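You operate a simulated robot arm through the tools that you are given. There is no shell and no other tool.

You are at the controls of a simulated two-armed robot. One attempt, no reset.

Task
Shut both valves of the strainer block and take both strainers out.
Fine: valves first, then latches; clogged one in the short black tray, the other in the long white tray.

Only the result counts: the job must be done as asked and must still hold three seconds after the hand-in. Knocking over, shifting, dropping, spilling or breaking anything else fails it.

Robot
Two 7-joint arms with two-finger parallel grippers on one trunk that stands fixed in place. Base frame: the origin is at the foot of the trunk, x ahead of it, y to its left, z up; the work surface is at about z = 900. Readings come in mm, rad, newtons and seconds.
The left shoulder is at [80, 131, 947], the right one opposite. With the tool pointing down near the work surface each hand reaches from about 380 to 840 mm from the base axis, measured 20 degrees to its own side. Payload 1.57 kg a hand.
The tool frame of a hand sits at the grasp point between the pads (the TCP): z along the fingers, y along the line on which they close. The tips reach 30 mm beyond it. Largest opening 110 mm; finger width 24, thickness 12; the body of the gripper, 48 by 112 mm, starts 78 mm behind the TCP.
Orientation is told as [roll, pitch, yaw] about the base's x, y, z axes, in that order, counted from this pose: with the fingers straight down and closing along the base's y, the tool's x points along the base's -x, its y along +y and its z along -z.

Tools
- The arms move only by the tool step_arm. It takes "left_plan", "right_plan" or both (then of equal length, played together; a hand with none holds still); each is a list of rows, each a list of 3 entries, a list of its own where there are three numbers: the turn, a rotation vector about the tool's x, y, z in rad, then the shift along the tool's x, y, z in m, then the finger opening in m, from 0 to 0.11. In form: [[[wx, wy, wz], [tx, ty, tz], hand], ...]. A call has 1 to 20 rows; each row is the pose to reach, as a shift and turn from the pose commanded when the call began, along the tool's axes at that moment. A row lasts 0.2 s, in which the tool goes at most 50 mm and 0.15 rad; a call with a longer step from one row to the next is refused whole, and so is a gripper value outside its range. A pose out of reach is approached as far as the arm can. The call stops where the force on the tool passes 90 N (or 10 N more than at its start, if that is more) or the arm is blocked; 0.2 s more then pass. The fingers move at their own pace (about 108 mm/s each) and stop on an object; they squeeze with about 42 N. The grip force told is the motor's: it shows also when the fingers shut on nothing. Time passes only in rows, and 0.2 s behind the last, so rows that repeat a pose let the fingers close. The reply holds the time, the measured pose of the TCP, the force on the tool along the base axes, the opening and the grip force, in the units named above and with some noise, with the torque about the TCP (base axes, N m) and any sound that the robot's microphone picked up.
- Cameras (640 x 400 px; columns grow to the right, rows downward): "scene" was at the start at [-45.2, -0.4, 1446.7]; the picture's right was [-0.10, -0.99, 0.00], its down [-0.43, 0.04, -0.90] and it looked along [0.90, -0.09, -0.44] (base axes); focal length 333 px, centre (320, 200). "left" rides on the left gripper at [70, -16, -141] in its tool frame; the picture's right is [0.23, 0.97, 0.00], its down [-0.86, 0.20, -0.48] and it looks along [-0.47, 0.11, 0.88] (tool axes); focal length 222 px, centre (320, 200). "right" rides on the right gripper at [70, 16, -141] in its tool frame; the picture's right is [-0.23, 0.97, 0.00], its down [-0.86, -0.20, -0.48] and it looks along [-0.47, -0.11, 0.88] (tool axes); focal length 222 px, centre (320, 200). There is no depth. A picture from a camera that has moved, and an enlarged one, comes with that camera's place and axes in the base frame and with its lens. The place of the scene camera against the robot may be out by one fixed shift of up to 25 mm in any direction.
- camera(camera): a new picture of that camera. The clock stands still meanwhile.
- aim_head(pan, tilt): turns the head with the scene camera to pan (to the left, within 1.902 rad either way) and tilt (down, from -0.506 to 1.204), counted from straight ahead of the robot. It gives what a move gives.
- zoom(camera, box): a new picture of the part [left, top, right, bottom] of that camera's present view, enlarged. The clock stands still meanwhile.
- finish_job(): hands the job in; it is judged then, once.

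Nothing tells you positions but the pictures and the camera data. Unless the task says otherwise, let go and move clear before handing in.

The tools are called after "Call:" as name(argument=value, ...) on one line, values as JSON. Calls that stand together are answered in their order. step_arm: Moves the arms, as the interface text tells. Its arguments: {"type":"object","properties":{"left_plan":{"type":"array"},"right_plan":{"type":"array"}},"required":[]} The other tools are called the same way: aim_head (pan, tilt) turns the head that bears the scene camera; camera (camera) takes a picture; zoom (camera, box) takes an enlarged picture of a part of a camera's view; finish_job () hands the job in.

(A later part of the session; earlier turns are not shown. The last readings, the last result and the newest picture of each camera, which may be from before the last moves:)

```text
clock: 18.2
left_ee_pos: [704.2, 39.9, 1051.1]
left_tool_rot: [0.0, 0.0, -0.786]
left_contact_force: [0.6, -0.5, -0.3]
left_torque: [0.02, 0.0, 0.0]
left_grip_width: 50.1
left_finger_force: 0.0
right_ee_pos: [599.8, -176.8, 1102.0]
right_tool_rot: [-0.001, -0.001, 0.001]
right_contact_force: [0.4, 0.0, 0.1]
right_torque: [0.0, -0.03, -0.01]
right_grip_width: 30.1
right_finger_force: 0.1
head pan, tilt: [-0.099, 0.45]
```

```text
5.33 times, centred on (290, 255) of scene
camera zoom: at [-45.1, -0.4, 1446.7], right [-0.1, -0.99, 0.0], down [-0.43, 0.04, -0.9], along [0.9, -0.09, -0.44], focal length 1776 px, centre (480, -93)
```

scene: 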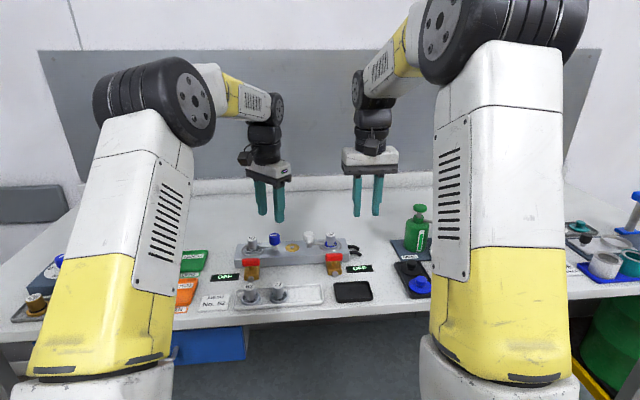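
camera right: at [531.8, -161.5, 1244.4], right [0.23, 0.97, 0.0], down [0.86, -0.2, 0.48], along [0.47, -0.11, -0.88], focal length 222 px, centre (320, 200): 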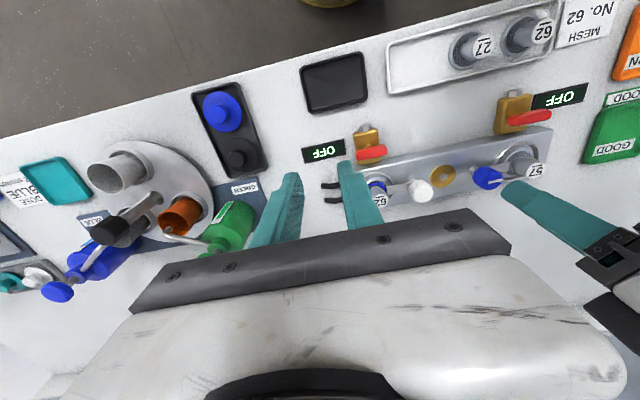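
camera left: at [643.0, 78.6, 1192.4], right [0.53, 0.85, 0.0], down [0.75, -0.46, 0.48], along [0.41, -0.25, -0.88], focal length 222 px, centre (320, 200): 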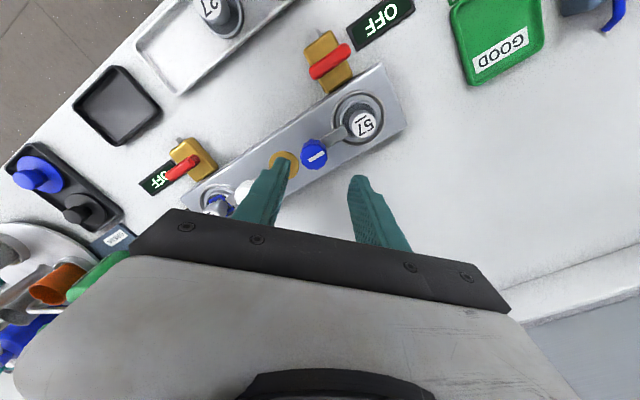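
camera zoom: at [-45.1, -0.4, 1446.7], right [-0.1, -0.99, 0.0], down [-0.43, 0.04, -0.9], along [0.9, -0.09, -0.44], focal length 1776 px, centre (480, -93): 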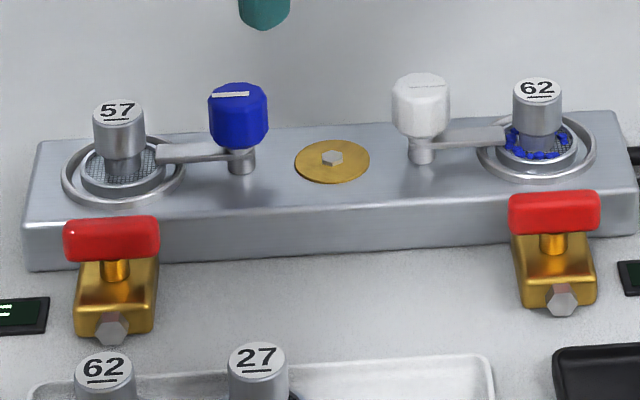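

The blue knob's top centre comes out at about (701.5, 38, 973). I'll correct by a few mm and lower the left hand onto it, then close.

Call:
step_arm(left_plan=[[[0, 0, 0], [-0.0004, -0.0032, 0.0], 0.05], [[0, 0, 0], [-0.0004, -0.0032, 0.03], 0.05], [[0, 0, 0], [-0.0004, -0.0032, 0.055], 0.05], [[0, 0, 0], [-0.0004, -0.0032, 0.068], 0.05]])

Call:
zoom(camera="left", box=[240, 80, 400, 200])

Call:
zoom(camera="scene", box=[230, 225, 350, 285])

Call:
zoom(camera="right", box=[360, 130, 560, 220])

```text
clock: 19.2
left_ee_pos: [700.4, 35.9, 981.6]
left_tool_rot: [0.0, 0.0, -0.785]
left_contact_force: [0.3, 0.6, 0.9]
left_torque: [0.01, -0.01, 0.01]
left_grip_width: 50.1
left_finger_force: 0.0
right_ee_pos: [601.0, -176.9, 1102.5]
right_tool_rot: [-0.001, -0.001, -0.001]
right_contact_force: [-0.6, -0.7, -0.5]
right_torque: [-0.01, -0.02, -0.02]
right_grip_width: 29.8
right_finger_force: 0.0
head pan, tilt: [-0.099, 0.45]
```

```text
3.33 times, centred on (320, 140) of left
camera zoom: at [640.5, 74.5, 1123.1], right [0.53, 0.85, 0.0], down [0.75, -0.46, 0.48], along [0.41, -0.25, -0.88], focal length 740 px, centre (320, 400)
```

zoom: 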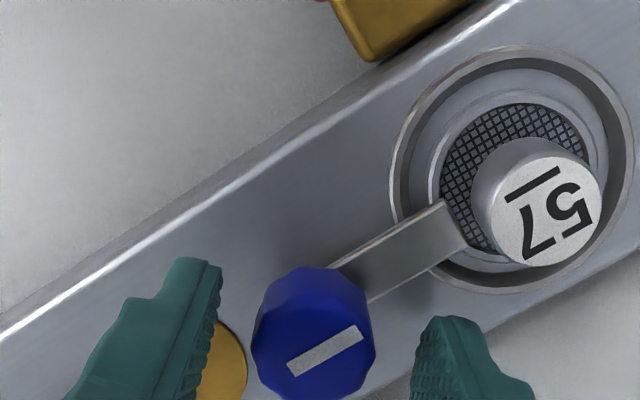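

```text
5.33 times, centred on (290, 255) of scene
camera zoom: at [-45.2, -0.4, 1446.7], right [-0.1, -0.99, 0.0], down [-0.43, 0.04, -0.9], along [0.9, -0.09, -0.44], focal length 1776 px, centre (480, -93)
```

zoom: 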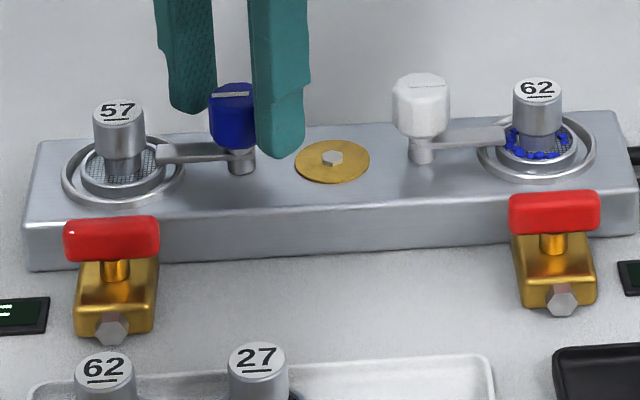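

```text
3.20 times, centred on (460, 175) of right
camera zoom: at [531.8, -161.0, 1244.4], right [0.23, 0.97, 0.0], down [0.86, -0.2, 0.48], along [0.47, -0.11, -0.88], focal length 711 px, centre (-128, 280)
```

zoom: 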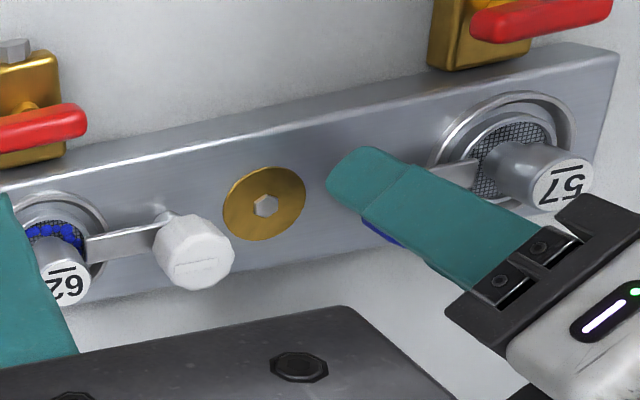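

The fingers straddle the knob well. I'll close on it and try a small counter-clockwise test turn afterwards.

Call:
step_arm(left_plan=[[[0, 0, 0], [0, 0, 0], 0.02], [[0, 0, 0], [0, 0, 0], 0.0], [[0, 0, 0], [0, 0, 0], 0.0]])

Call:
zoom(camera="left", box=[240, 80, 400, 200])

```text
clock: 20.0
left_ee_pos: [701.0, 34.6, 981.5]
left_tool_rot: [-0.003, 0.002, -0.786]
left_contact_force: [-12.5, -5.3, -4.3]
left_torque: [-0.15, -0.2, 0.03]
left_grip_width: 26.9
left_finger_force: 37.7
right_ee_pos: [601.2, -178.4, 1101.8]
right_tool_rot: [-0.001, -0.001, 0.001]
right_contact_force: [-0.2, -0.6, -0.6]
right_torque: [-0.01, -0.03, -0.04]
right_grip_width: 29.9
right_finger_force: 0.1
head pan, tilt: [-0.099, 0.45]
```

```text
3.33 times, centred on (320, 140) of left
camera zoom: at [639.8, 73.4, 1123.1], right [0.53, 0.85, 0.0], down [0.75, -0.46, 0.48], along [0.4, -0.25, -0.88], focal length 740 px, centre (320, 400)
```

zoom: 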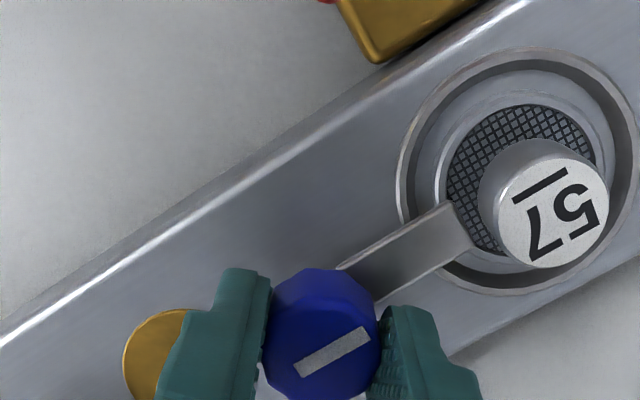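

Gripped at 27 mm. I'll make a small counter-clockwise (from above) test turn and watch the arm and torque.

Call:
step_arm(left_plan=[[[0, 0, -0.05], [0, -0.001, 0], 0.0], [[0, 0, -0.1], [0, -0.001, 0], 0.0], [[0, 0, -0.15], [0, -0.001, 0], 0.0]])

Call:
zoom(camera="left", box=[240, 80, 400, 200])

```text
clock: 20.8
left_ee_pos: [700.5, 35.6, 980.9]
left_tool_rot: [-0.001, 0.002, -0.636]
left_contact_force: [-17.0, -8.7, -7.0]
left_torque: [0.14, 0.02, -0.59]
left_grip_width: 27.7
left_finger_force: 37.4
right_ee_pos: [601.3, -178.5, 1101.9]
right_tool_rot: [-0.001, 0.0, 0.0]
right_contact_force: [-0.4, 0.7, 0.1]
right_torque: [0.03, 0.0, -0.01]
right_grip_width: 30.2
right_finger_force: 0.0
head pan, tilt: [-0.099, 0.45]
```

```text
3.33 times, centred on (320, 140) of left
camera zoom: at [634.1, 64.3, 1123.3], right [0.4, 0.92, 0.0], down [0.81, -0.35, 0.48], along [0.44, -0.19, -0.88], focal length 740 px, centre (320, 400)
```

zoom: 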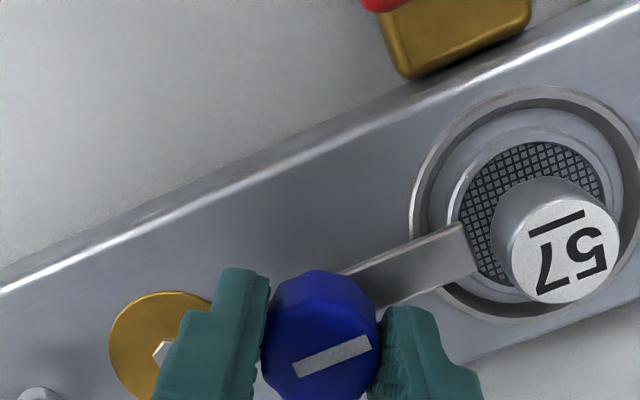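

The knob did not follow counter-clockwise (torque rose, arm stayed). I'll go back and try clockwise.

Call:
step_arm(left_plan=[[[0, 0, 0.08], [0, 0, 0], 0.0], [[0, 0, 0.15], [0, 0, 0], 0.0], [[0, 0, 0.22], [0, 0, 0], 0.0], [[0, 0, 0.29], [0, 0, 0], 0.0], [[0, 0, 0.35], [0, 0, 0], 0.0]])

Call:
zoom(camera="left", box=[240, 80, 400, 200])

```text
clock: 22.0
left_ee_pos: [700.2, 34.8, 983.4]
left_tool_rot: [-0.001, 0.001, -0.984]
left_contact_force: [-20.5, -12.2, -9.8]
left_torque: [0.25, 0.37, -0.03]
left_grip_width: 27.6
left_finger_force: 38.0
right_ee_pos: [600.9, -178.8, 1101.8]
right_tool_rot: [0.0, -0.001, 0.0]
right_contact_force: [0.0, -0.4, -0.4]
right_torque: [0.01, 0.0, 0.02]
right_grip_width: 29.9
right_finger_force: 0.1
head pan, tilt: [-0.099, 0.45]
```

```text
3.33 times, centred on (320, 140) of left
camera zoom: at [647.8, 85.2, 1123.3], right [0.69, 0.73, 0.0], down [0.64, -0.6, 0.48], along [0.35, -0.33, -0.88], focal length 740 px, centre (320, 400)
```

zoom: 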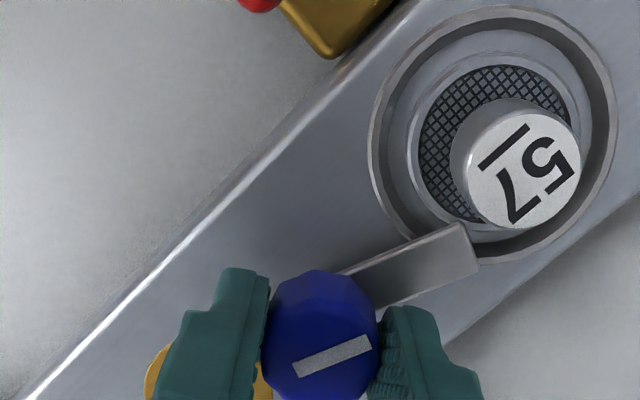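

Clockwise works: the latch arm swings away to the back. I'll continue turning to about yaw -1.57 and check.

Call:
step_arm(left_plan=[[[0, 0, 0.1], [0, 0, 0], 0.0], [[0, 0, 0.2], [0, 0, 0], 0.0], [[0, 0, 0.3], [0, 0, 0], 0.0], [[0, 0, 0.4], [0, 0, 0], 0.0], [[0, 0, 0.5], [0, 0, 0], 0.0], [[0, 0, 0.59], [0, 0, 0], 0.0]])

Call:
zoom(camera="left", box=[240, 80, 400, 200])

Call:
zoom(camera="scene", box=[230, 205, 350, 275])

```text
clock: 23.4
left_ee_pos: [700.5, 36.2, 981.2]
left_tool_rot: [0.001, 0.0, -1.575]
left_contact_force: [-18.2, -15.0, -11.8]
left_torque: [-0.14, 0.05, -0.01]
left_grip_width: 27.5
left_finger_force: 37.6
right_ee_pos: [600.6, -179.0, 1102.3]
right_tool_rot: [-0.002, 0.0, 0.001]
right_contact_force: [-0.9, 0.1, -1.1]
right_torque: [-0.04, -0.02, -0.03]
right_grip_width: 30.0
right_finger_force: 0.1
head pan, tilt: [-0.099, 0.45]
```

```text
3.33 times, centred on (320, 140) of left
camera zoom: at [684.0, 106.1, 1123.2], right [0.98, 0.22, 0.0], down [0.19, -0.86, 0.48], along [0.11, -0.47, -0.88], focal length 740 px, centre (320, 400)
```

zoom: 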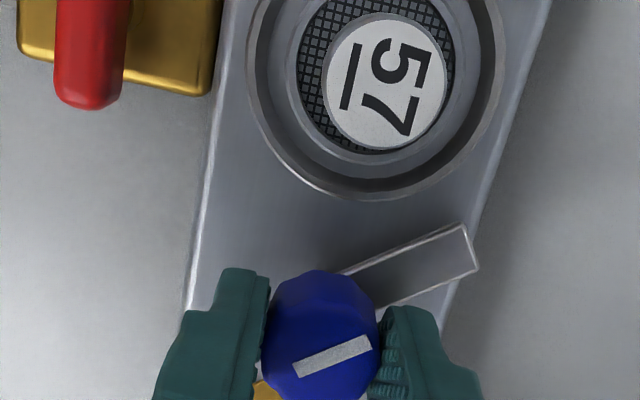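

```text
5.33 times, centred on (290, 240) of scene
camera zoom: at [-45.5, -1.1, 1446.7], right [-0.1, -0.99, 0.0], down [-0.43, 0.04, -0.9], along [0.9, -0.09, -0.44], focal length 1776 px, centre (480, -13)
```

zoom: 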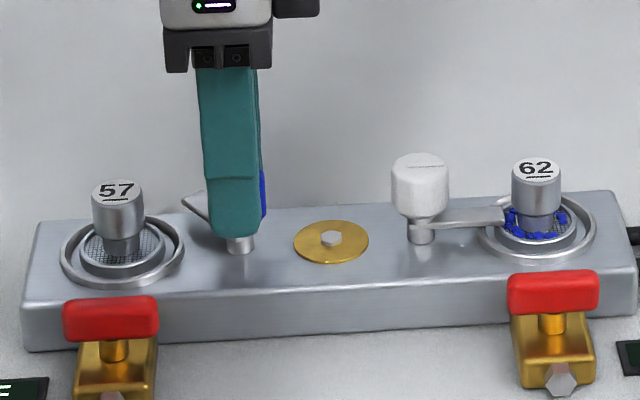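

The latch arm is clear of strainer 57 by about 54°. I'll keep turning toward 90° in small steps.

Call:
step_arm(left_plan=[[[0, 0, 0.1], [0, 0, 0], 0.0], [[0, 0, 0.2], [0, 0, 0], 0.0], [[0, 0, 0.3], [0, 0, 0], 0.0], [[0, 0, 0.4], [0, 0, 0], 0.0]])

Call:
zoom(camera="left", box=[240, 80, 400, 200])

Call:
camera(camera="scene")

```text
clock: 24.4
left_ee_pos: [699.6, 36.4, 981.1]
left_tool_rot: [-0.002, -0.003, -1.976]
left_contact_force: [-20.0, -12.4, -9.7]
left_torque: [-0.71, 0.27, 0.01]
left_grip_width: 27.4
left_finger_force: 37.8
right_ee_pos: [600.2, -178.4, 1102.5]
right_tool_rot: [-0.001, -0.001, 0.0]
right_contact_force: [-0.6, -0.2, -0.1]
right_torque: [0.0, 0.02, 0.0]
right_grip_width: 30.1
right_finger_force: 0.1
head pan, tilt: [-0.099, 0.45]
```

```text
3.33 times, centred on (320, 140) of left
camera zoom: at [712.6, 106.7, 1123.2], right [0.98, -0.18, 0.0], down [-0.15, -0.86, 0.48], along [-0.08, -0.47, -0.88], focal length 740 px, centre (320, 400)
```

zoom: 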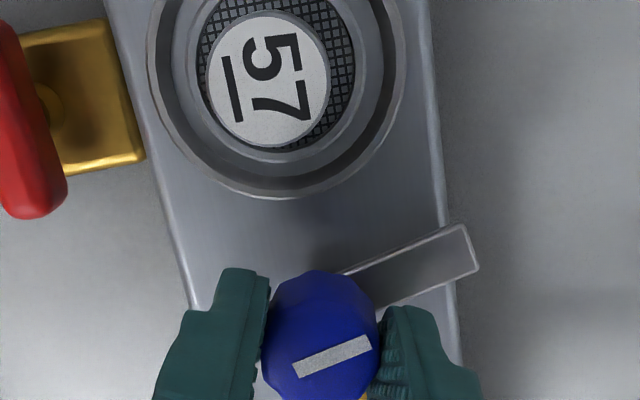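

```text
taken
```

scene: 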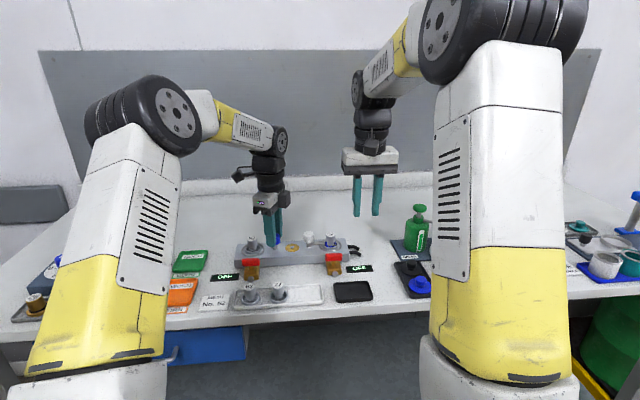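

Turning continues freely. I'll finish to about 90°.

Call:
step_arm(left_plan=[[[0, 0, 0.08], [0, 0, 0], 0.0], [[0, 0, 0.16], [0, 0, 0], 0.0], [[0, 0, 0.24], [0, 0, 0], 0.0]])

Call:
zoom(camera="left", box=[240, 80, 400, 200])

```text
clock: 25.2
left_ee_pos: [700.7, 35.2, 980.4]
left_tool_rot: [-0.002, -0.003, -2.217]
left_contact_force: [-17.7, -13.8, -9.7]
left_torque: [-0.57, 0.03, 0.01]
left_grip_width: 27.2
left_finger_force: 38.1
right_ee_pos: [599.8, -178.7, 1102.0]
right_tool_rot: [0.0, 0.0, 0.0]
right_contact_force: [0.0, 0.5, 0.4]
right_torque: [-0.02, -0.02, -0.03]
right_grip_width: 30.1
right_finger_force: 0.1
head pan, tilt: [-0.099, 0.45]
```

```text
3.33 times, centred on (320, 140) of left
camera zoom: at [729.1, 101.7, 1123.2], right [0.91, -0.4, 0.0], down [-0.35, -0.8, 0.48], along [-0.19, -0.44, -0.88], focal length 740 px, centre (320, 400)
```

zoom: 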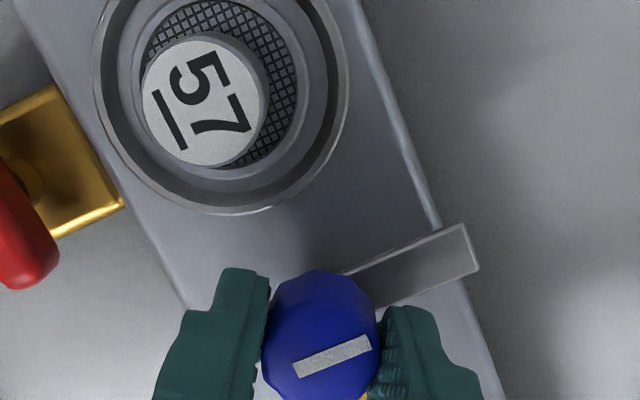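

The blue latch is fully swung back. I'll release the knob and lift straight up.

Call:
step_arm(left_plan=[[[0, 0, 0], [0, 0, 0], 0.05], [[0, 0, 0], [0, 0, 0], 0.05], [[0, 0, 0], [0, 0, -0.03], 0.05], [[0, 0, 0], [0, 0, -0.07], 0.05], [[0, 0, 0], [0, 0, -0.11], 0.05]])

Call:
zoom(camera="scene", box=[230, 215, 350, 285])

```text
clock: 26.4
left_ee_pos: [700.5, 34.5, 1093.3]
left_tool_rot: [0.0, 0.0, -2.214]
left_contact_force: [-0.4, 0.1, 0.6]
left_torque: [-0.03, 0.02, 0.0]
left_grip_width: 50.4
left_finger_force: 0.0
right_ee_pos: [600.9, -178.3, 1102.2]
right_tool_rot: [-0.001, 0.0, 0.001]
right_contact_force: [-0.1, -0.9, 0.2]
right_torque: [-0.02, 0.0, 0.0]
right_grip_width: 30.0
right_finger_force: 0.0
head pan, tilt: [-0.099, 0.45]
```

```text
5.33 times, centred on (290, 250) of scene
camera zoom: at [-45.0, -0.4, 1446.7], right [-0.1, -0.99, 0.0], down [-0.43, 0.04, -0.9], along [0.9, -0.09, -0.44], focal length 1776 px, centre (480, -67)
```

zoom: 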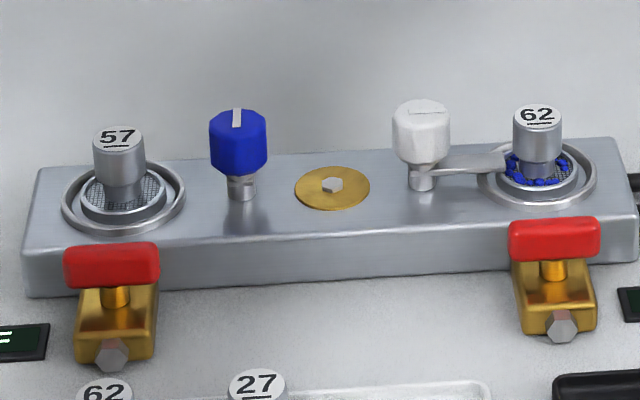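

The blue latch stands back, strainer 57 is free. I'll bring the left hand back to a neutral parking pose off to the left.

Call:
step_arm(left_plan=[[[0, 0, -0.13], [0.0035, -0.0085, -0.002], 0.05], [[0, 0, -0.26], [0.007, -0.017, -0.004], 0.05], [[0, 0, -0.39], [0.0105, -0.0256, -0.005], 0.05], [[0, 0, -0.52], [0.014, -0.0342, -0.007], 0.05], [[0, 0, -0.65], [0.0175, -0.0427, -0.009], 0.05], [[0, 0, -0.78], [0.021, -0.0512, -0.011], 0.05], [[0, 0, -0.91], [0.0245, -0.0598, -0.012], 0.05], [[0, 0, -1.04], [0.028, -0.0683, -0.014], 0.05], [[0, 0, -1.17], [0.0315, -0.0769, -0.016], 0.05], [[0, 0, -1.3], [0.035, -0.0854, -0.018], 0.05], [[0, 0, -1.43], [0.0386, -0.0939, -0.019], 0.05], [[0, 0, -1.56], [0.042, -0.1025, -0.021], 0.05], [[0, 0, -1.69], [0.0456, -0.111, -0.023], 0.05], [[0, 0, -1.82], [0.049, -0.1196, -0.025], 0.05], [[0, 0, -1.95], [0.0526, -0.128, -0.026], 0.05], [[0, 0, -2.08], [0.056, -0.1367, -0.028], 0.05], [[0, 0, -2.214], [0.0596, -0.1452, -0.03], 0.05]])

Call:
camera(camera="scene")

```text
clock: 30.0
left_ee_pos: [621.1, 171.4, 1122.2]
left_tool_rot: [0.001, 0.0, 0.002]
left_contact_force: [-0.1, 0.1, 0.2]
left_torque: [-0.01, 0.01, 0.02]
left_grip_width: 50.1
left_finger_force: 0.0
right_ee_pos: [599.8, -178.4, 1102.0]
right_tool_rot: [0.0, -0.001, -0.001]
right_contact_force: [0.3, 0.3, 0.3]
right_torque: [0.02, -0.04, 0.0]
right_grip_width: 29.9
right_finger_force: 0.0
head pan, tilt: [-0.099, 0.45]
```

```text
taken
```

scene: 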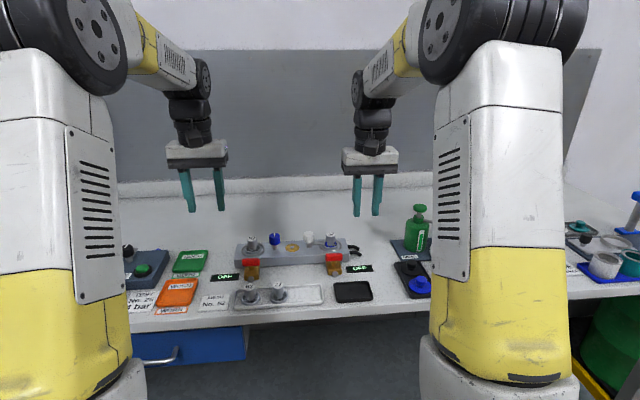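

Next the white knob at about (701, -57). I'll bring the right hand above it at -45° yaw (mirror case would turn counter-clockwise) and look.

Call:
step_arm(right_plan=[[[0, 0, 0.13], [-0.017, 0.02, 0.009], 0.05], [[0, 0, 0.26], [-0.034, 0.04, 0.018], 0.05], [[0, 0, 0.39], [-0.05, 0.06, 0.027], 0.05], [[0, 0, 0.52], [-0.067, 0.081, 0.036], 0.05], [[0, 0, 0.65], [-0.084, 0.101, 0.045], 0.05], [[0, 0, 0.785], [-0.101, 0.121, 0.052], 0.05], [[0, 0, 0.785], [-0.101, 0.121, 0.052], 0.05]])

Call:
camera(camera="right")

Call:
zoom(camera="right", box=[240, 70, 400, 190])

Call:
camera(camera="scene")

```text
clock: 31.6
left_ee_pos: [620.5, 171.6, 1121.9]
left_tool_rot: [0.0, 0.002, 0.0]
left_contact_force: [0.1, 0.2, -0.1]
left_torque: [0.02, -0.03, 0.0]
left_grip_width: 49.9
left_finger_force: 0.0
right_ee_pos: [702.8, -57.3, 1050.3]
right_tool_rot: [0.002, -0.001, -0.788]
right_contact_force: [-0.4, -0.9, -1.0]
right_torque: [-0.01, 0.02, 0.01]
right_grip_width: 50.0
right_finger_force: 0.1
head pan, tilt: [-0.099, 0.45]
```

```text
taken
camera right: at [665.0, 4.6, 1192.1], right [0.85, 0.53, 0.0], down [0.46, -0.75, 0.48], along [0.25, -0.41, -0.88], focal length 222 px, centre (320, 200)
```

right: 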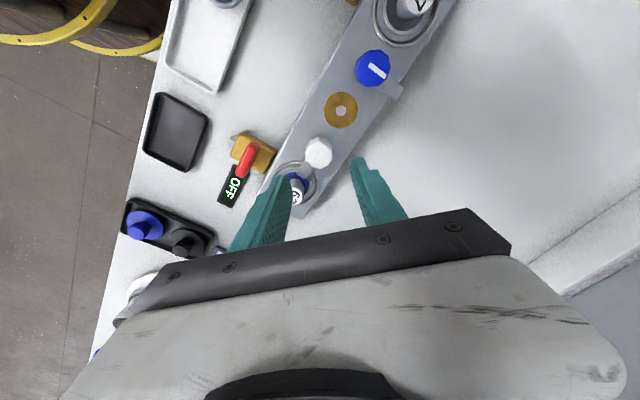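

```text
3.33 times, centred on (320, 130) of right
camera zoom: at [665.0, 4.6, 1192.1], right [0.85, 0.53, 0.0], down [0.46, -0.75, 0.48], along [0.25, -0.41, -0.88], focal length 740 px, centre (320, 433)
```

zoom: 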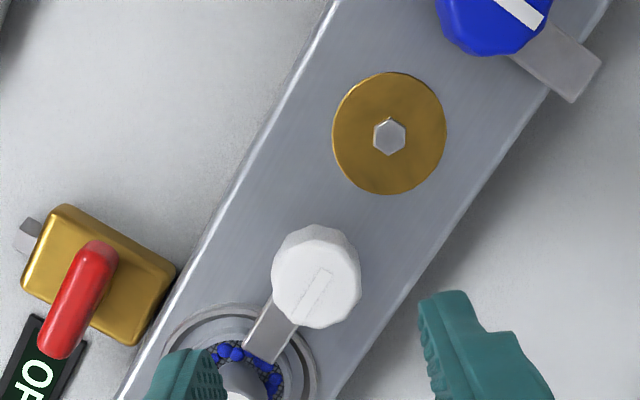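

```text
taken
```

scene: 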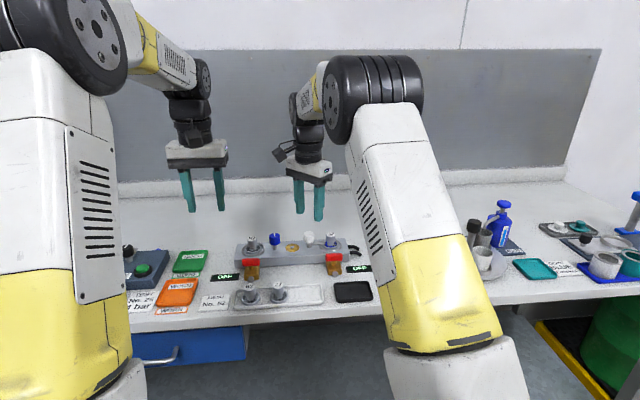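

The tool axis falls right on the white knob. I'll lower onto it and close.

Call:
step_arm(right_plan=[[[0, 0, 0], [0, -0.001, 0.03], 0.05], [[0, 0, 0], [0, -0.001, 0.055], 0.05], [[0, 0, 0], [0, -0.001, 0.068], 0.05], [[0, 0, 0], [0, -0.001, 0.068], 0.05], [[0, 0, 0], [0, -0.001, 0.068], 0.02], [[0, 0, 0], [0, -0.001, 0.068], 0.0], [[0, 0, 0], [0, -0.001, 0.068], 0.0]])

Call:
zoom(camera="right", box=[240, 80, 400, 200])

Call:
zoom(camera="scene", box=[230, 215, 350, 285])

```text
clock: 33.2
left_ee_pos: [621.2, 172.0, 1121.9]
left_tool_rot: [0.0, 0.0, 0.0]
left_contact_force: [-0.4, 0.8, 1.1]
left_torque: [0.01, -0.04, -0.03]
left_grip_width: 50.5
left_finger_force: 0.0
right_ee_pos: [701.8, -56.4, 981.0]
right_tool_rot: [0.001, 0.0, -0.787]
right_contact_force: [1.1, -0.1, -6.5]
right_torque: [0.09, -0.49, 0.02]
right_grip_width: 26.8
right_finger_force: 37.5
head pan, tilt: [-0.099, 0.45]
```

```text
3.33 times, centred on (320, 140) of right
camera zoom: at [664.0, 5.0, 1123.4], right [0.85, 0.53, 0.0], down [0.46, -0.75, 0.48], along [0.25, -0.41, -0.88], focal length 740 px, centre (320, 400)
```

zoom: 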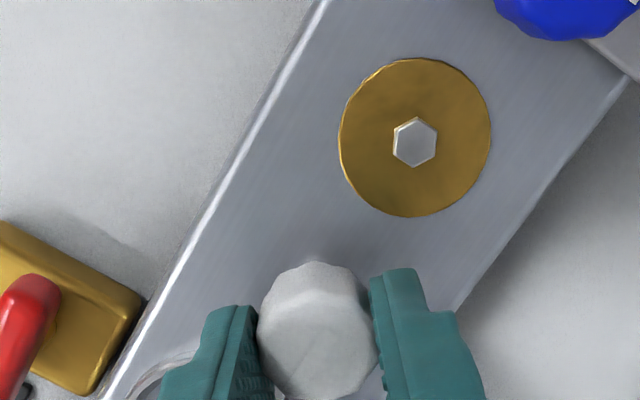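

```text
5.33 times, centred on (290, 250) of scene
camera zoom: at [-44.9, -0.3, 1446.7], right [-0.1, -0.99, 0.0], down [-0.43, 0.04, -0.9], along [0.9, -0.09, -0.44], focal length 1776 px, centre (480, -67)
```

zoom: 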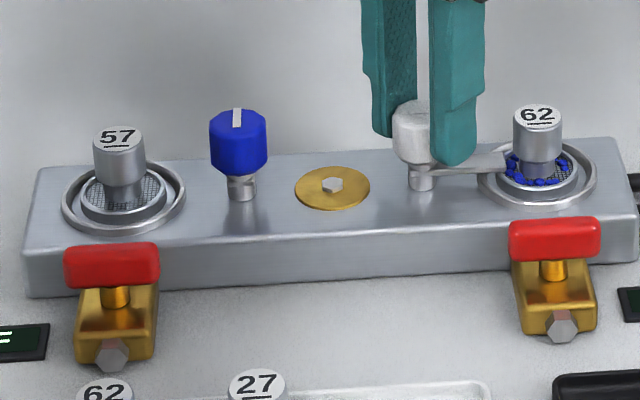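

Gripped at 26.8 mm with little side force. I'll test a small counter-clockwise turn.

Call:
step_arm(right_plan=[[[0, 0, -0.06], [0, 0, 0], 0.0], [[0, 0, -0.12], [0, 0, 0], 0.0], [[0, 0, -0.18], [0, 0, 0], 0.0]])

Call:
zoom(camera="right", box=[240, 80, 400, 200])

Call:
zoom(camera="scene", box=[290, 215, 350, 255])

```text
clock: 34.0
left_ee_pos: [620.6, 171.8, 1121.1]
left_tool_rot: [-0.002, 0.0, 0.001]
left_contact_force: [0.4, 0.7, 0.1]
left_torque: [-0.01, 0.01, -0.02]
left_grip_width: 50.3
left_finger_force: 0.1
right_ee_pos: [701.7, -55.4, 981.0]
right_tool_rot: [-0.001, 0.001, -0.601]
right_contact_force: [0.8, 4.4, -7.7]
right_torque: [-0.49, -0.58, 0.01]
right_grip_width: 26.9
right_finger_force: 37.6
head pan, tilt: [-0.099, 0.45]
```

```text
3.33 times, centred on (320, 140) of right
camera zoom: at [653.9, -2.7, 1123.4], right [0.74, 0.67, 0.0], down [0.59, -0.65, 0.48], along [0.32, -0.35, -0.88], focal length 740 px, centre (320, 400)
```

zoom: 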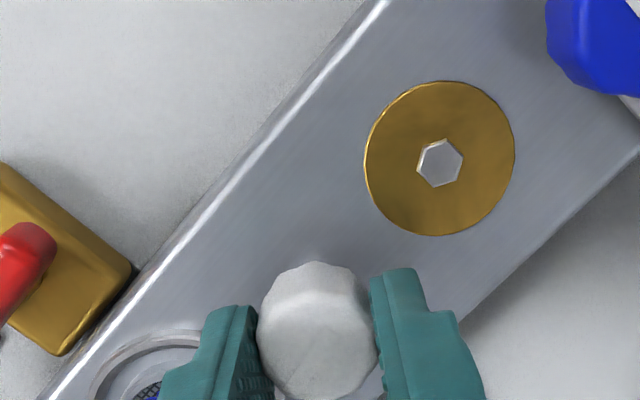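

```text
10.00 times, centred on (320, 235) of scene
camera zoom: at [-44.9, -0.1, 1446.7], right [-0.1, -0.99, 0.0], down [-0.43, 0.04, -0.9], along [0.9, -0.09, -0.44], focal length 3331 px, centre (320, -150)
```

zoom: 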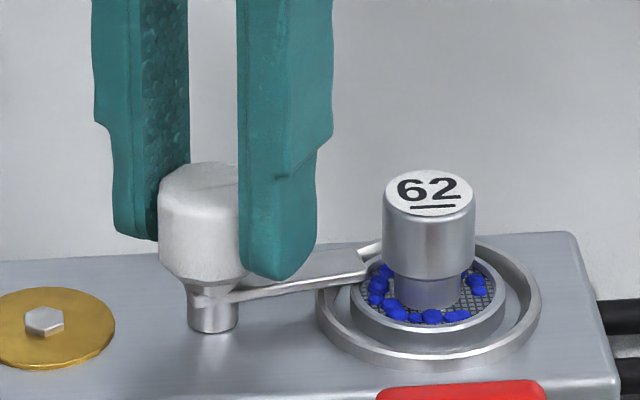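

The white latch follows counter-clockwise. I'll continue to about 90°.

Call:
step_arm(right_plan=[[[0, 0, -0.12], [0, 0, 0], 0.0], [[0, 0, -0.24], [0, 0, 0], 0.0], [[0, 0, -0.36], [0, 0, 0], 0.0], [[0, 0, -0.48], [0, 0, 0], 0.0], [[0, 0, -0.6], [0, 0, 0], 0.0], [[0, 0, -0.72], [0, 0, 0], 0.0], [[0, 0, -0.84], [0, 0, 0], 0.0], [[0, 0, -0.96], [0, 0, 0], 0.0], [[0, 0, -1.08], [0, 0, 0], 0.0], [[0, 0, -1.2], [0, 0, 0], 0.0], [[0, 0, -1.32], [0, 0, 0], 0.0], [[0, 0, -1.39], [0, 0, 0], 0.0]])

Call:
zoom(camera="scene", box=[230, 205, 350, 275])

Call:
camera(camera="right")

```text
clock: 36.6
left_ee_pos: [620.8, 172.6, 1122.2]
left_tool_rot: [-0.001, 0.001, -0.001]
left_contact_force: [-0.9, 0.9, 0.8]
left_torque: [0.0, 0.04, 0.03]
left_grip_width: 49.9
left_finger_force: 0.1
right_ee_pos: [702.3, -53.1, 980.6]
right_tool_rot: [0.004, -0.001, 0.787]
right_contact_force: [2.8, 32.4, -16.4]
right_torque: [-0.04, -0.1, -0.25]
right_grip_width: 26.7
right_finger_force: 37.2
head pan, tilt: [-0.099, 0.45]
```

```text
5.33 times, centred on (290, 240) of scene
camera zoom: at [-44.4, 1.1, 1446.8], right [-0.1, -0.99, 0.0], down [-0.43, 0.04, -0.9], along [0.9, -0.09, -0.44], focal length 1776 px, centre (480, -13)
```

zoom: 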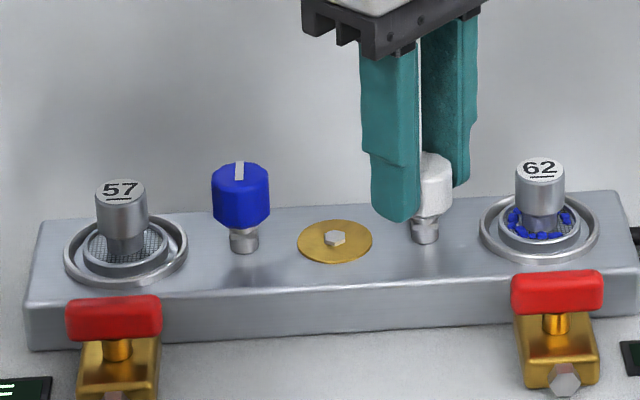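

```text
taken
camera right: at [641.3, -91.6, 1123.5], right [-0.53, 0.85, 0.0], down [0.75, 0.46, 0.48], along [0.4, 0.26, -0.88], focal length 222 px, centre (320, 200)
```

right: 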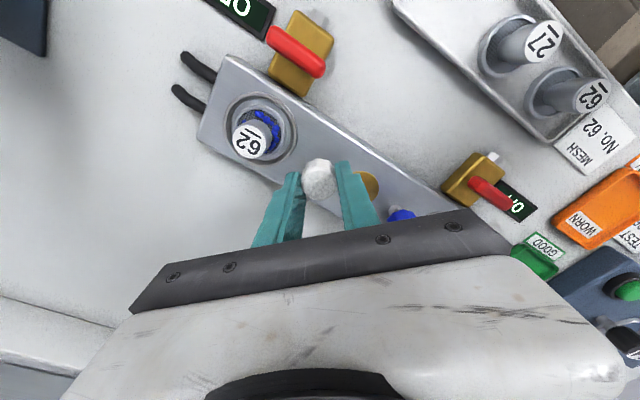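

The white latch is swung back. I'll release it and lift clear.

Call:
step_arm(right_plan=[[[0, 0, 0], [0, 0, 0], 0.05], [[0, 0, 0], [0, 0, 0], 0.05], [[0, 0, 0], [0, 0, -0.03], 0.05], [[0, 0, 0], [0, 0, -0.07], 0.05], [[0, 0, 0], [0, 0, -0.11], 0.05]])

Call:
zoom(camera="scene", box=[210, 205, 390, 310])

Call:
zoom(camera="right", box=[200, 20, 420, 180])

```text
clock: 37.8
left_ee_pos: [619.9, 172.4, 1122.0]
left_tool_rot: [0.0, 0.001, 0.0]
left_contact_force: [-0.5, 0.1, 0.3]
left_torque: [0.0, -0.02, -0.01]
left_grip_width: 49.8
left_finger_force: 0.1
right_ee_pos: [700.1, -58.1, 1093.8]
right_tool_rot: [-0.001, 0.002, 0.785]
right_contact_force: [-0.5, 0.6, 0.0]
right_torque: [-0.01, 0.03, 0.01]
right_grip_width: 50.1
right_finger_force: 0.0
head pan, tilt: [-0.099, 0.45]
```

```text
3.56 times, centred on (300, 258) of scene
camera zoom: at [-44.9, -0.3, 1446.7], right [-0.1, -0.99, 0.0], down [-0.43, 0.04, -0.9], along [0.9, -0.09, -0.44], focal length 1184 px, centre (391, -4)
```

zoom: 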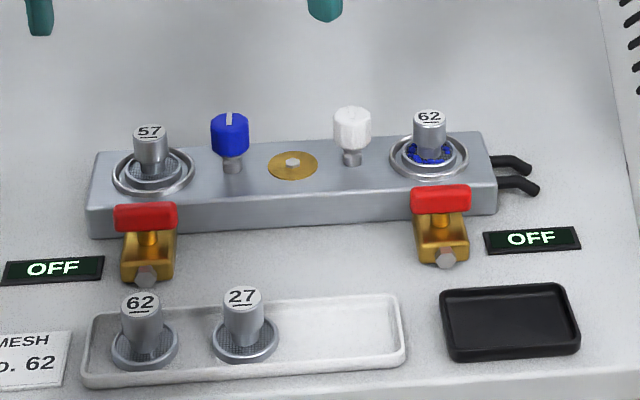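

```text
2.50 times, centred on (310, 100) of right
camera zoom: at [640.8, -95.7, 1235.0], right [-0.53, 0.85, 0.0], down [0.75, 0.46, 0.48], along [0.41, 0.25, -0.88], focal length 555 px, centre (345, 450)
```

zoom: 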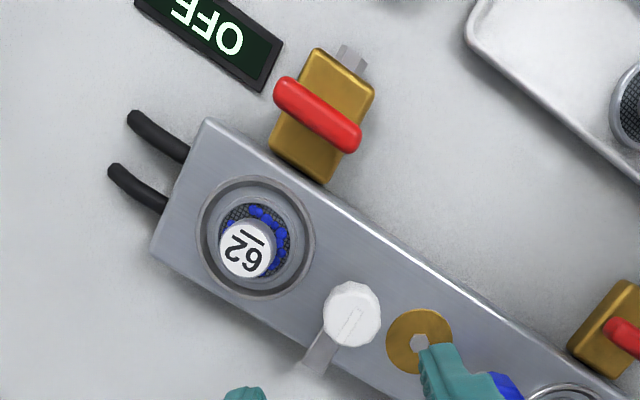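

Both displays are OFF and both latches are swung back; strainer 62 (blue debris, clogged) sits at about (702.5, -113). I'll move the right hand above it at +45° yaw for a check.

Call:
step_arm(right_plan=[[[0, 0, 0], [0.0186, -0.0203, 0.015], 0.05], [[0, 0, 0], [0.0372, -0.0406, 0.03], 0.05], [[0, 0, 0], [0.0372, -0.0406, 0.045], 0.05], [[0, 0, 0], [0.0372, -0.0406, 0.045], 0.05]])

Call:
zoom(camera="right", box=[240, 70, 400, 190])

Call:
zoom(camera="scene", box=[270, 205, 390, 285])

Call:
camera(camera="left")

```text
clock: 38.8
left_ee_pos: [621.0, 171.9, 1121.1]
left_tool_rot: [-0.001, -0.001, 0.001]
left_contact_force: [0.0, -0.4, 0.2]
left_torque: [-0.02, 0.03, -0.04]
left_grip_width: 50.0
left_finger_force: 0.1
right_ee_pos: [705.4, -111.4, 1048.0]
right_tool_rot: [-0.002, -0.001, 0.786]
right_contact_force: [-0.5, -0.2, 1.1]
right_torque: [-0.02, -0.01, 0.0]
right_grip_width: 50.4
right_finger_force: 0.1
head pan, tilt: [-0.099, 0.45]
```

```text
3.33 times, centred on (320, 130) of right
camera zoom: at [643.8, -149.6, 1189.7], right [-0.53, 0.85, 0.0], down [0.75, 0.46, 0.48], along [0.41, 0.25, -0.88], focal length 740 px, centre (320, 433)
```

zoom: 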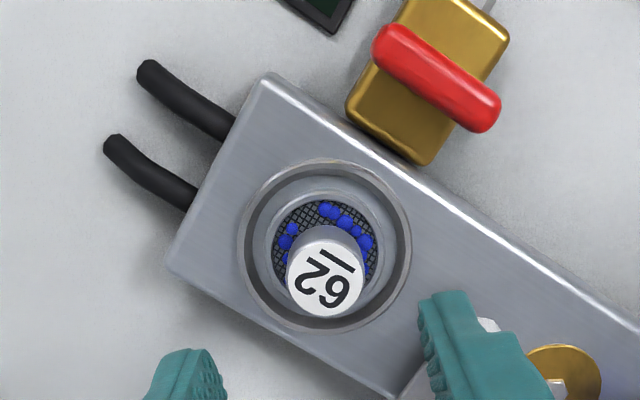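

```text
5.00 times, centred on (330, 245) of scene
camera zoom: at [-45.1, -0.4, 1446.7], right [-0.1, -0.99, 0.0], down [-0.43, 0.04, -0.9], along [0.9, -0.09, -0.44], focal length 1666 px, centre (270, -25)
```

zoom: 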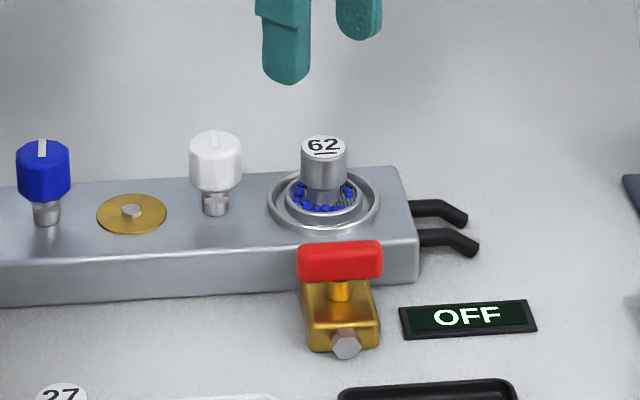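

```text
taken
camera left: at [550.5, 156.1, 1263.8], right [-0.23, 0.97, 0.0], down [0.86, 0.2, 0.48], along [0.47, 0.11, -0.88], focal length 222 px, centre (320, 200)
```

left: 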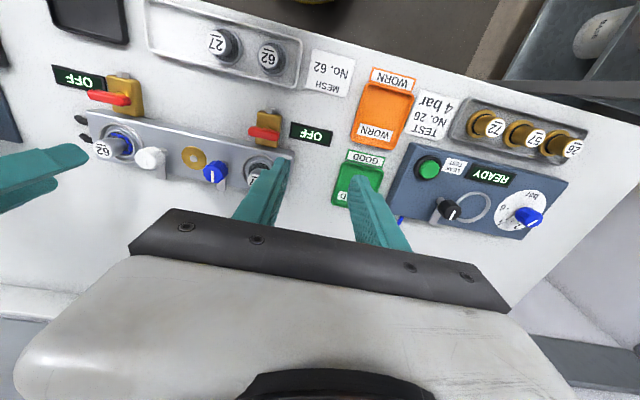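

The tool axis is right on the cap of strainer 62. I'll lower to grasp height and close.

Call:
step_arm(right_plan=[[[0, 0, 0], [0, 0, 0.03], 0.05], [[0, 0, 0], [0, 0, 0.055], 0.05], [[0, 0, 0], [0, 0, 0.07], 0.05], [[0, 0, 0], [0, 0, 0.07], 0.05], [[0, 0, 0], [0, 0, 0.07], 0.02], [[0, 0, 0], [0, 0, 0.07], 0.0], [[0, 0, 0], [0, 0, 0.07], 0.0]])

Call:
zoom(camera="right", box=[240, 80, 400, 200])

Call:
zoom(camera="scene", box=[270, 205, 390, 285])

```text
clock: 40.4
left_ee_pos: [619.8, 171.9, 1121.9]
left_tool_rot: [0.0, 0.0, -0.001]
left_contact_force: [-0.3, -0.4, -0.2]
left_torque: [0.0, 0.0, 0.03]
left_grip_width: 50.2
left_finger_force: 0.0
right_ee_pos: [705.2, -111.4, 978.0]
right_tool_rot: [0.001, 0.0, 0.785]
right_contact_force: [-0.4, -0.3, 0.3]
right_torque: [-0.01, 0.01, -0.01]
right_grip_width: 23.0
right_finger_force: 35.4
head pan, tilt: [-0.099, 0.45]
```

```text
3.33 times, centred on (320, 140) of right
camera zoom: at [644.3, -148.8, 1119.6], right [-0.53, 0.85, 0.0], down [0.75, 0.46, 0.48], along [0.41, 0.25, -0.88], focal length 740 px, centre (320, 400)
```

zoom: 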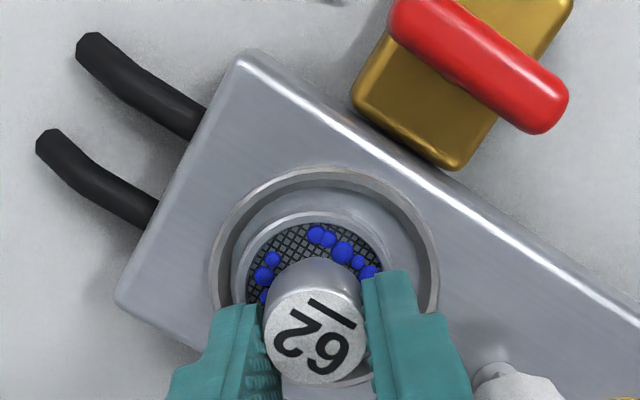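

```text
5.00 times, centred on (330, 245) of scene
camera zoom: at [-45.1, -0.4, 1446.7], right [-0.1, -0.99, 0.0], down [-0.43, 0.04, -0.9], along [0.9, -0.09, -0.44], focal length 1666 px, centre (270, -25)
```

zoom: 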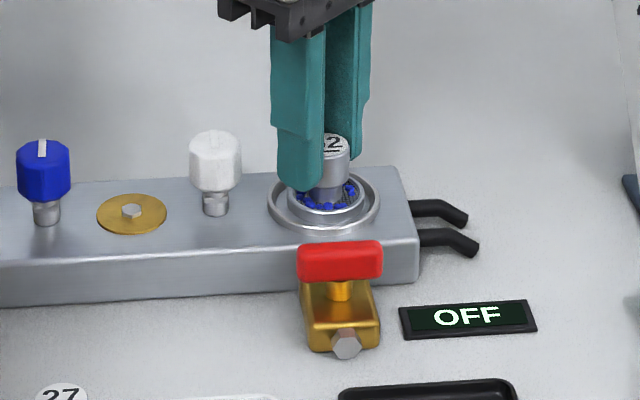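

The cap is gripped (23 mm). I'll lift slowly straight up.

Call:
step_arm(right_plan=[[[0, 0, 0], [0, 0, -0.008], 0.0], [[0, 0, 0], [0, 0, -0.016], 0.0], [[0, 0, 0], [0, 0, -0.024], 0.0], [[0, 0, 0], [0, 0, -0.032], 0.0], [[0, 0, 0], [0, 0, -0.04], 0.0]])

Call:
zoom(camera="scene", box=[270, 195, 390, 275])

Call:
zoom(camera="right", box=[240, 80, 400, 200])

```text
clock: 41.6
left_ee_pos: [620.6, 171.8, 1122.5]
left_tool_rot: [-0.001, -0.002, 0.001]
left_contact_force: [-0.7, 0.2, 0.0]
left_torque: [0.0, -0.04, 0.03]
left_grip_width: 50.5
left_finger_force: 0.1
right_ee_pos: [704.8, -111.8, 1017.1]
right_tool_rot: [-0.002, 0.0, 0.786]
right_contact_force: [-0.3, 0.1, -0.8]
right_torque: [0.01, 0.02, 0.04]
right_grip_width: 23.3
right_finger_force: 36.0
head pan, tilt: [-0.099, 0.45]
```

```text
5.00 times, centred on (330, 235) of scene
camera zoom: at [-45.0, -0.4, 1446.7], right [-0.1, -0.99, 0.0], down [-0.43, 0.04, -0.9], along [0.9, -0.09, -0.44], focal length 1666 px, centre (270, 25)
```

zoom: 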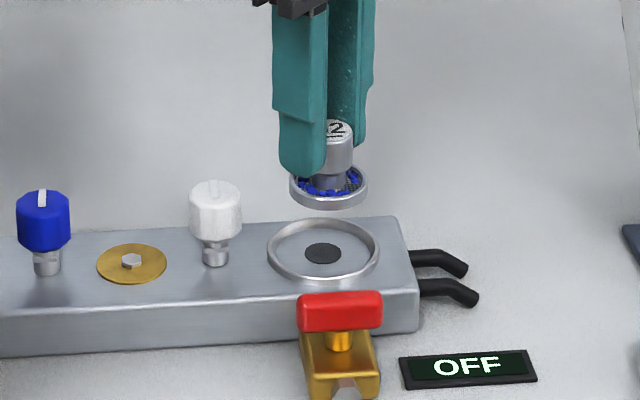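

```text
3.33 times, centred on (320, 140) of right
camera zoom: at [643.6, -149.6, 1159.1], right [-0.53, 0.85, 0.0], down [0.75, 0.46, 0.48], along [0.41, 0.25, -0.88], focal length 740 px, centre (320, 400)
```

zoom: 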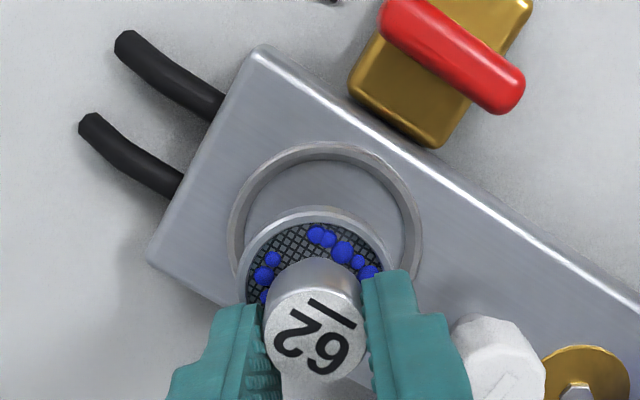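

Strainer 62 is out, level, with its debris on it. I'll raise it a bit more and carry it toward the black tray at about (541, -144).

Call:
step_arm(right_plan=[[[0, 0, 0], [0, 0, -0.015], 0.0], [[0, 0, 0], [0.004, 0.003, -0.03], 0.0], [[0, 0, 0], [0.015, 0.01, -0.033], 0.0], [[0, 0, 0], [0.032, 0.0215, -0.033], 0.0], [[0, 0, 0], [0.05, 0.0337, -0.033], 0.0], [[0, 0, 0], [0.068, 0.0458, -0.033], 0.0], [[0, 0, 0], [0.086, 0.058, -0.033], 0.0], [[0, 0, 0], [0.104, 0.07, -0.033], 0.0], [[0, 0, 0], [0.12, 0.0808, -0.033], 0.0], [[0, 0, 0], [0.132, 0.0889, -0.033], 0.0], [[0, 0, 0], [0.1386, 0.0933, -0.033], 0.0]])

Call:
camera(camera="right")

Call:
zoom(camera="scene", box=[210, 205, 390, 325])

Call:
camera(camera="left")

```text
clock: 44.0
left_ee_pos: [620.2, 171.6, 1122.1]
left_tool_rot: [0.0, 0.001, -0.001]
left_contact_force: [0.7, -0.5, 0.2]
left_torque: [0.0, 0.01, 0.03]
left_grip_width: 50.0
left_finger_force: 0.1
right_ee_pos: [538.5, -143.9, 1050.0]
right_tool_rot: [-0.001, -0.002, 0.784]
right_contact_force: [-0.1, -0.1, -0.3]
right_torque: [0.06, 0.02, -0.01]
right_grip_width: 23.4
right_finger_force: 36.0
head pan, tilt: [-0.099, 0.45]
```

```text
taken
camera right: at [478.6, -181.0, 1191.9], right [-0.53, 0.85, 0.0], down [0.75, 0.46, 0.48], along [0.41, 0.25, -0.88], focal length 222 px, centre (320, 200)
```

right: 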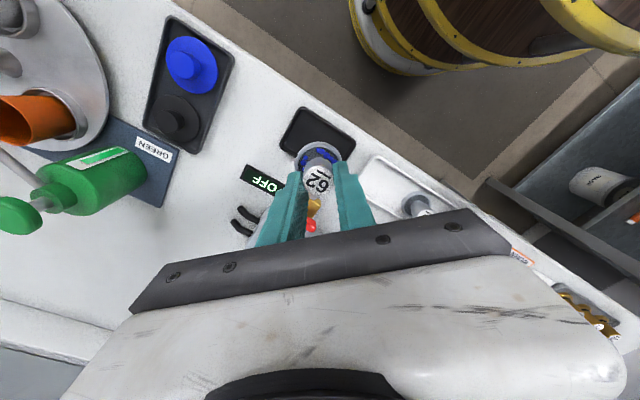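

```text
3.33 times, centred on (300, 265) of scene
camera zoom: at [-45.1, -0.4, 1446.7], right [-0.1, -0.99, 0.0], down [-0.43, 0.04, -0.9], along [0.9, -0.09, -0.44], focal length 1110 px, centre (387, -17)
```

zoom: 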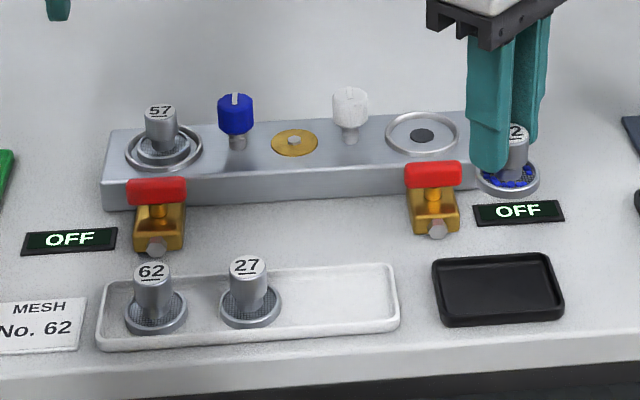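

```text
taken
camera left: at [550.6, 156.1, 1263.8], right [-0.23, 0.97, 0.0], down [0.86, 0.2, 0.48], along [0.47, 0.11, -0.88], focal length 222 px, centre (320, 200)
```

left: 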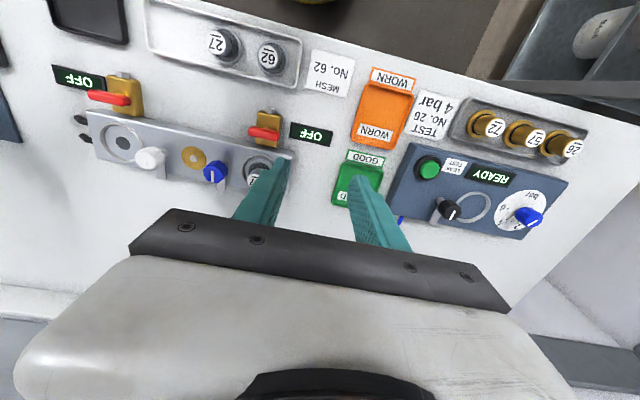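

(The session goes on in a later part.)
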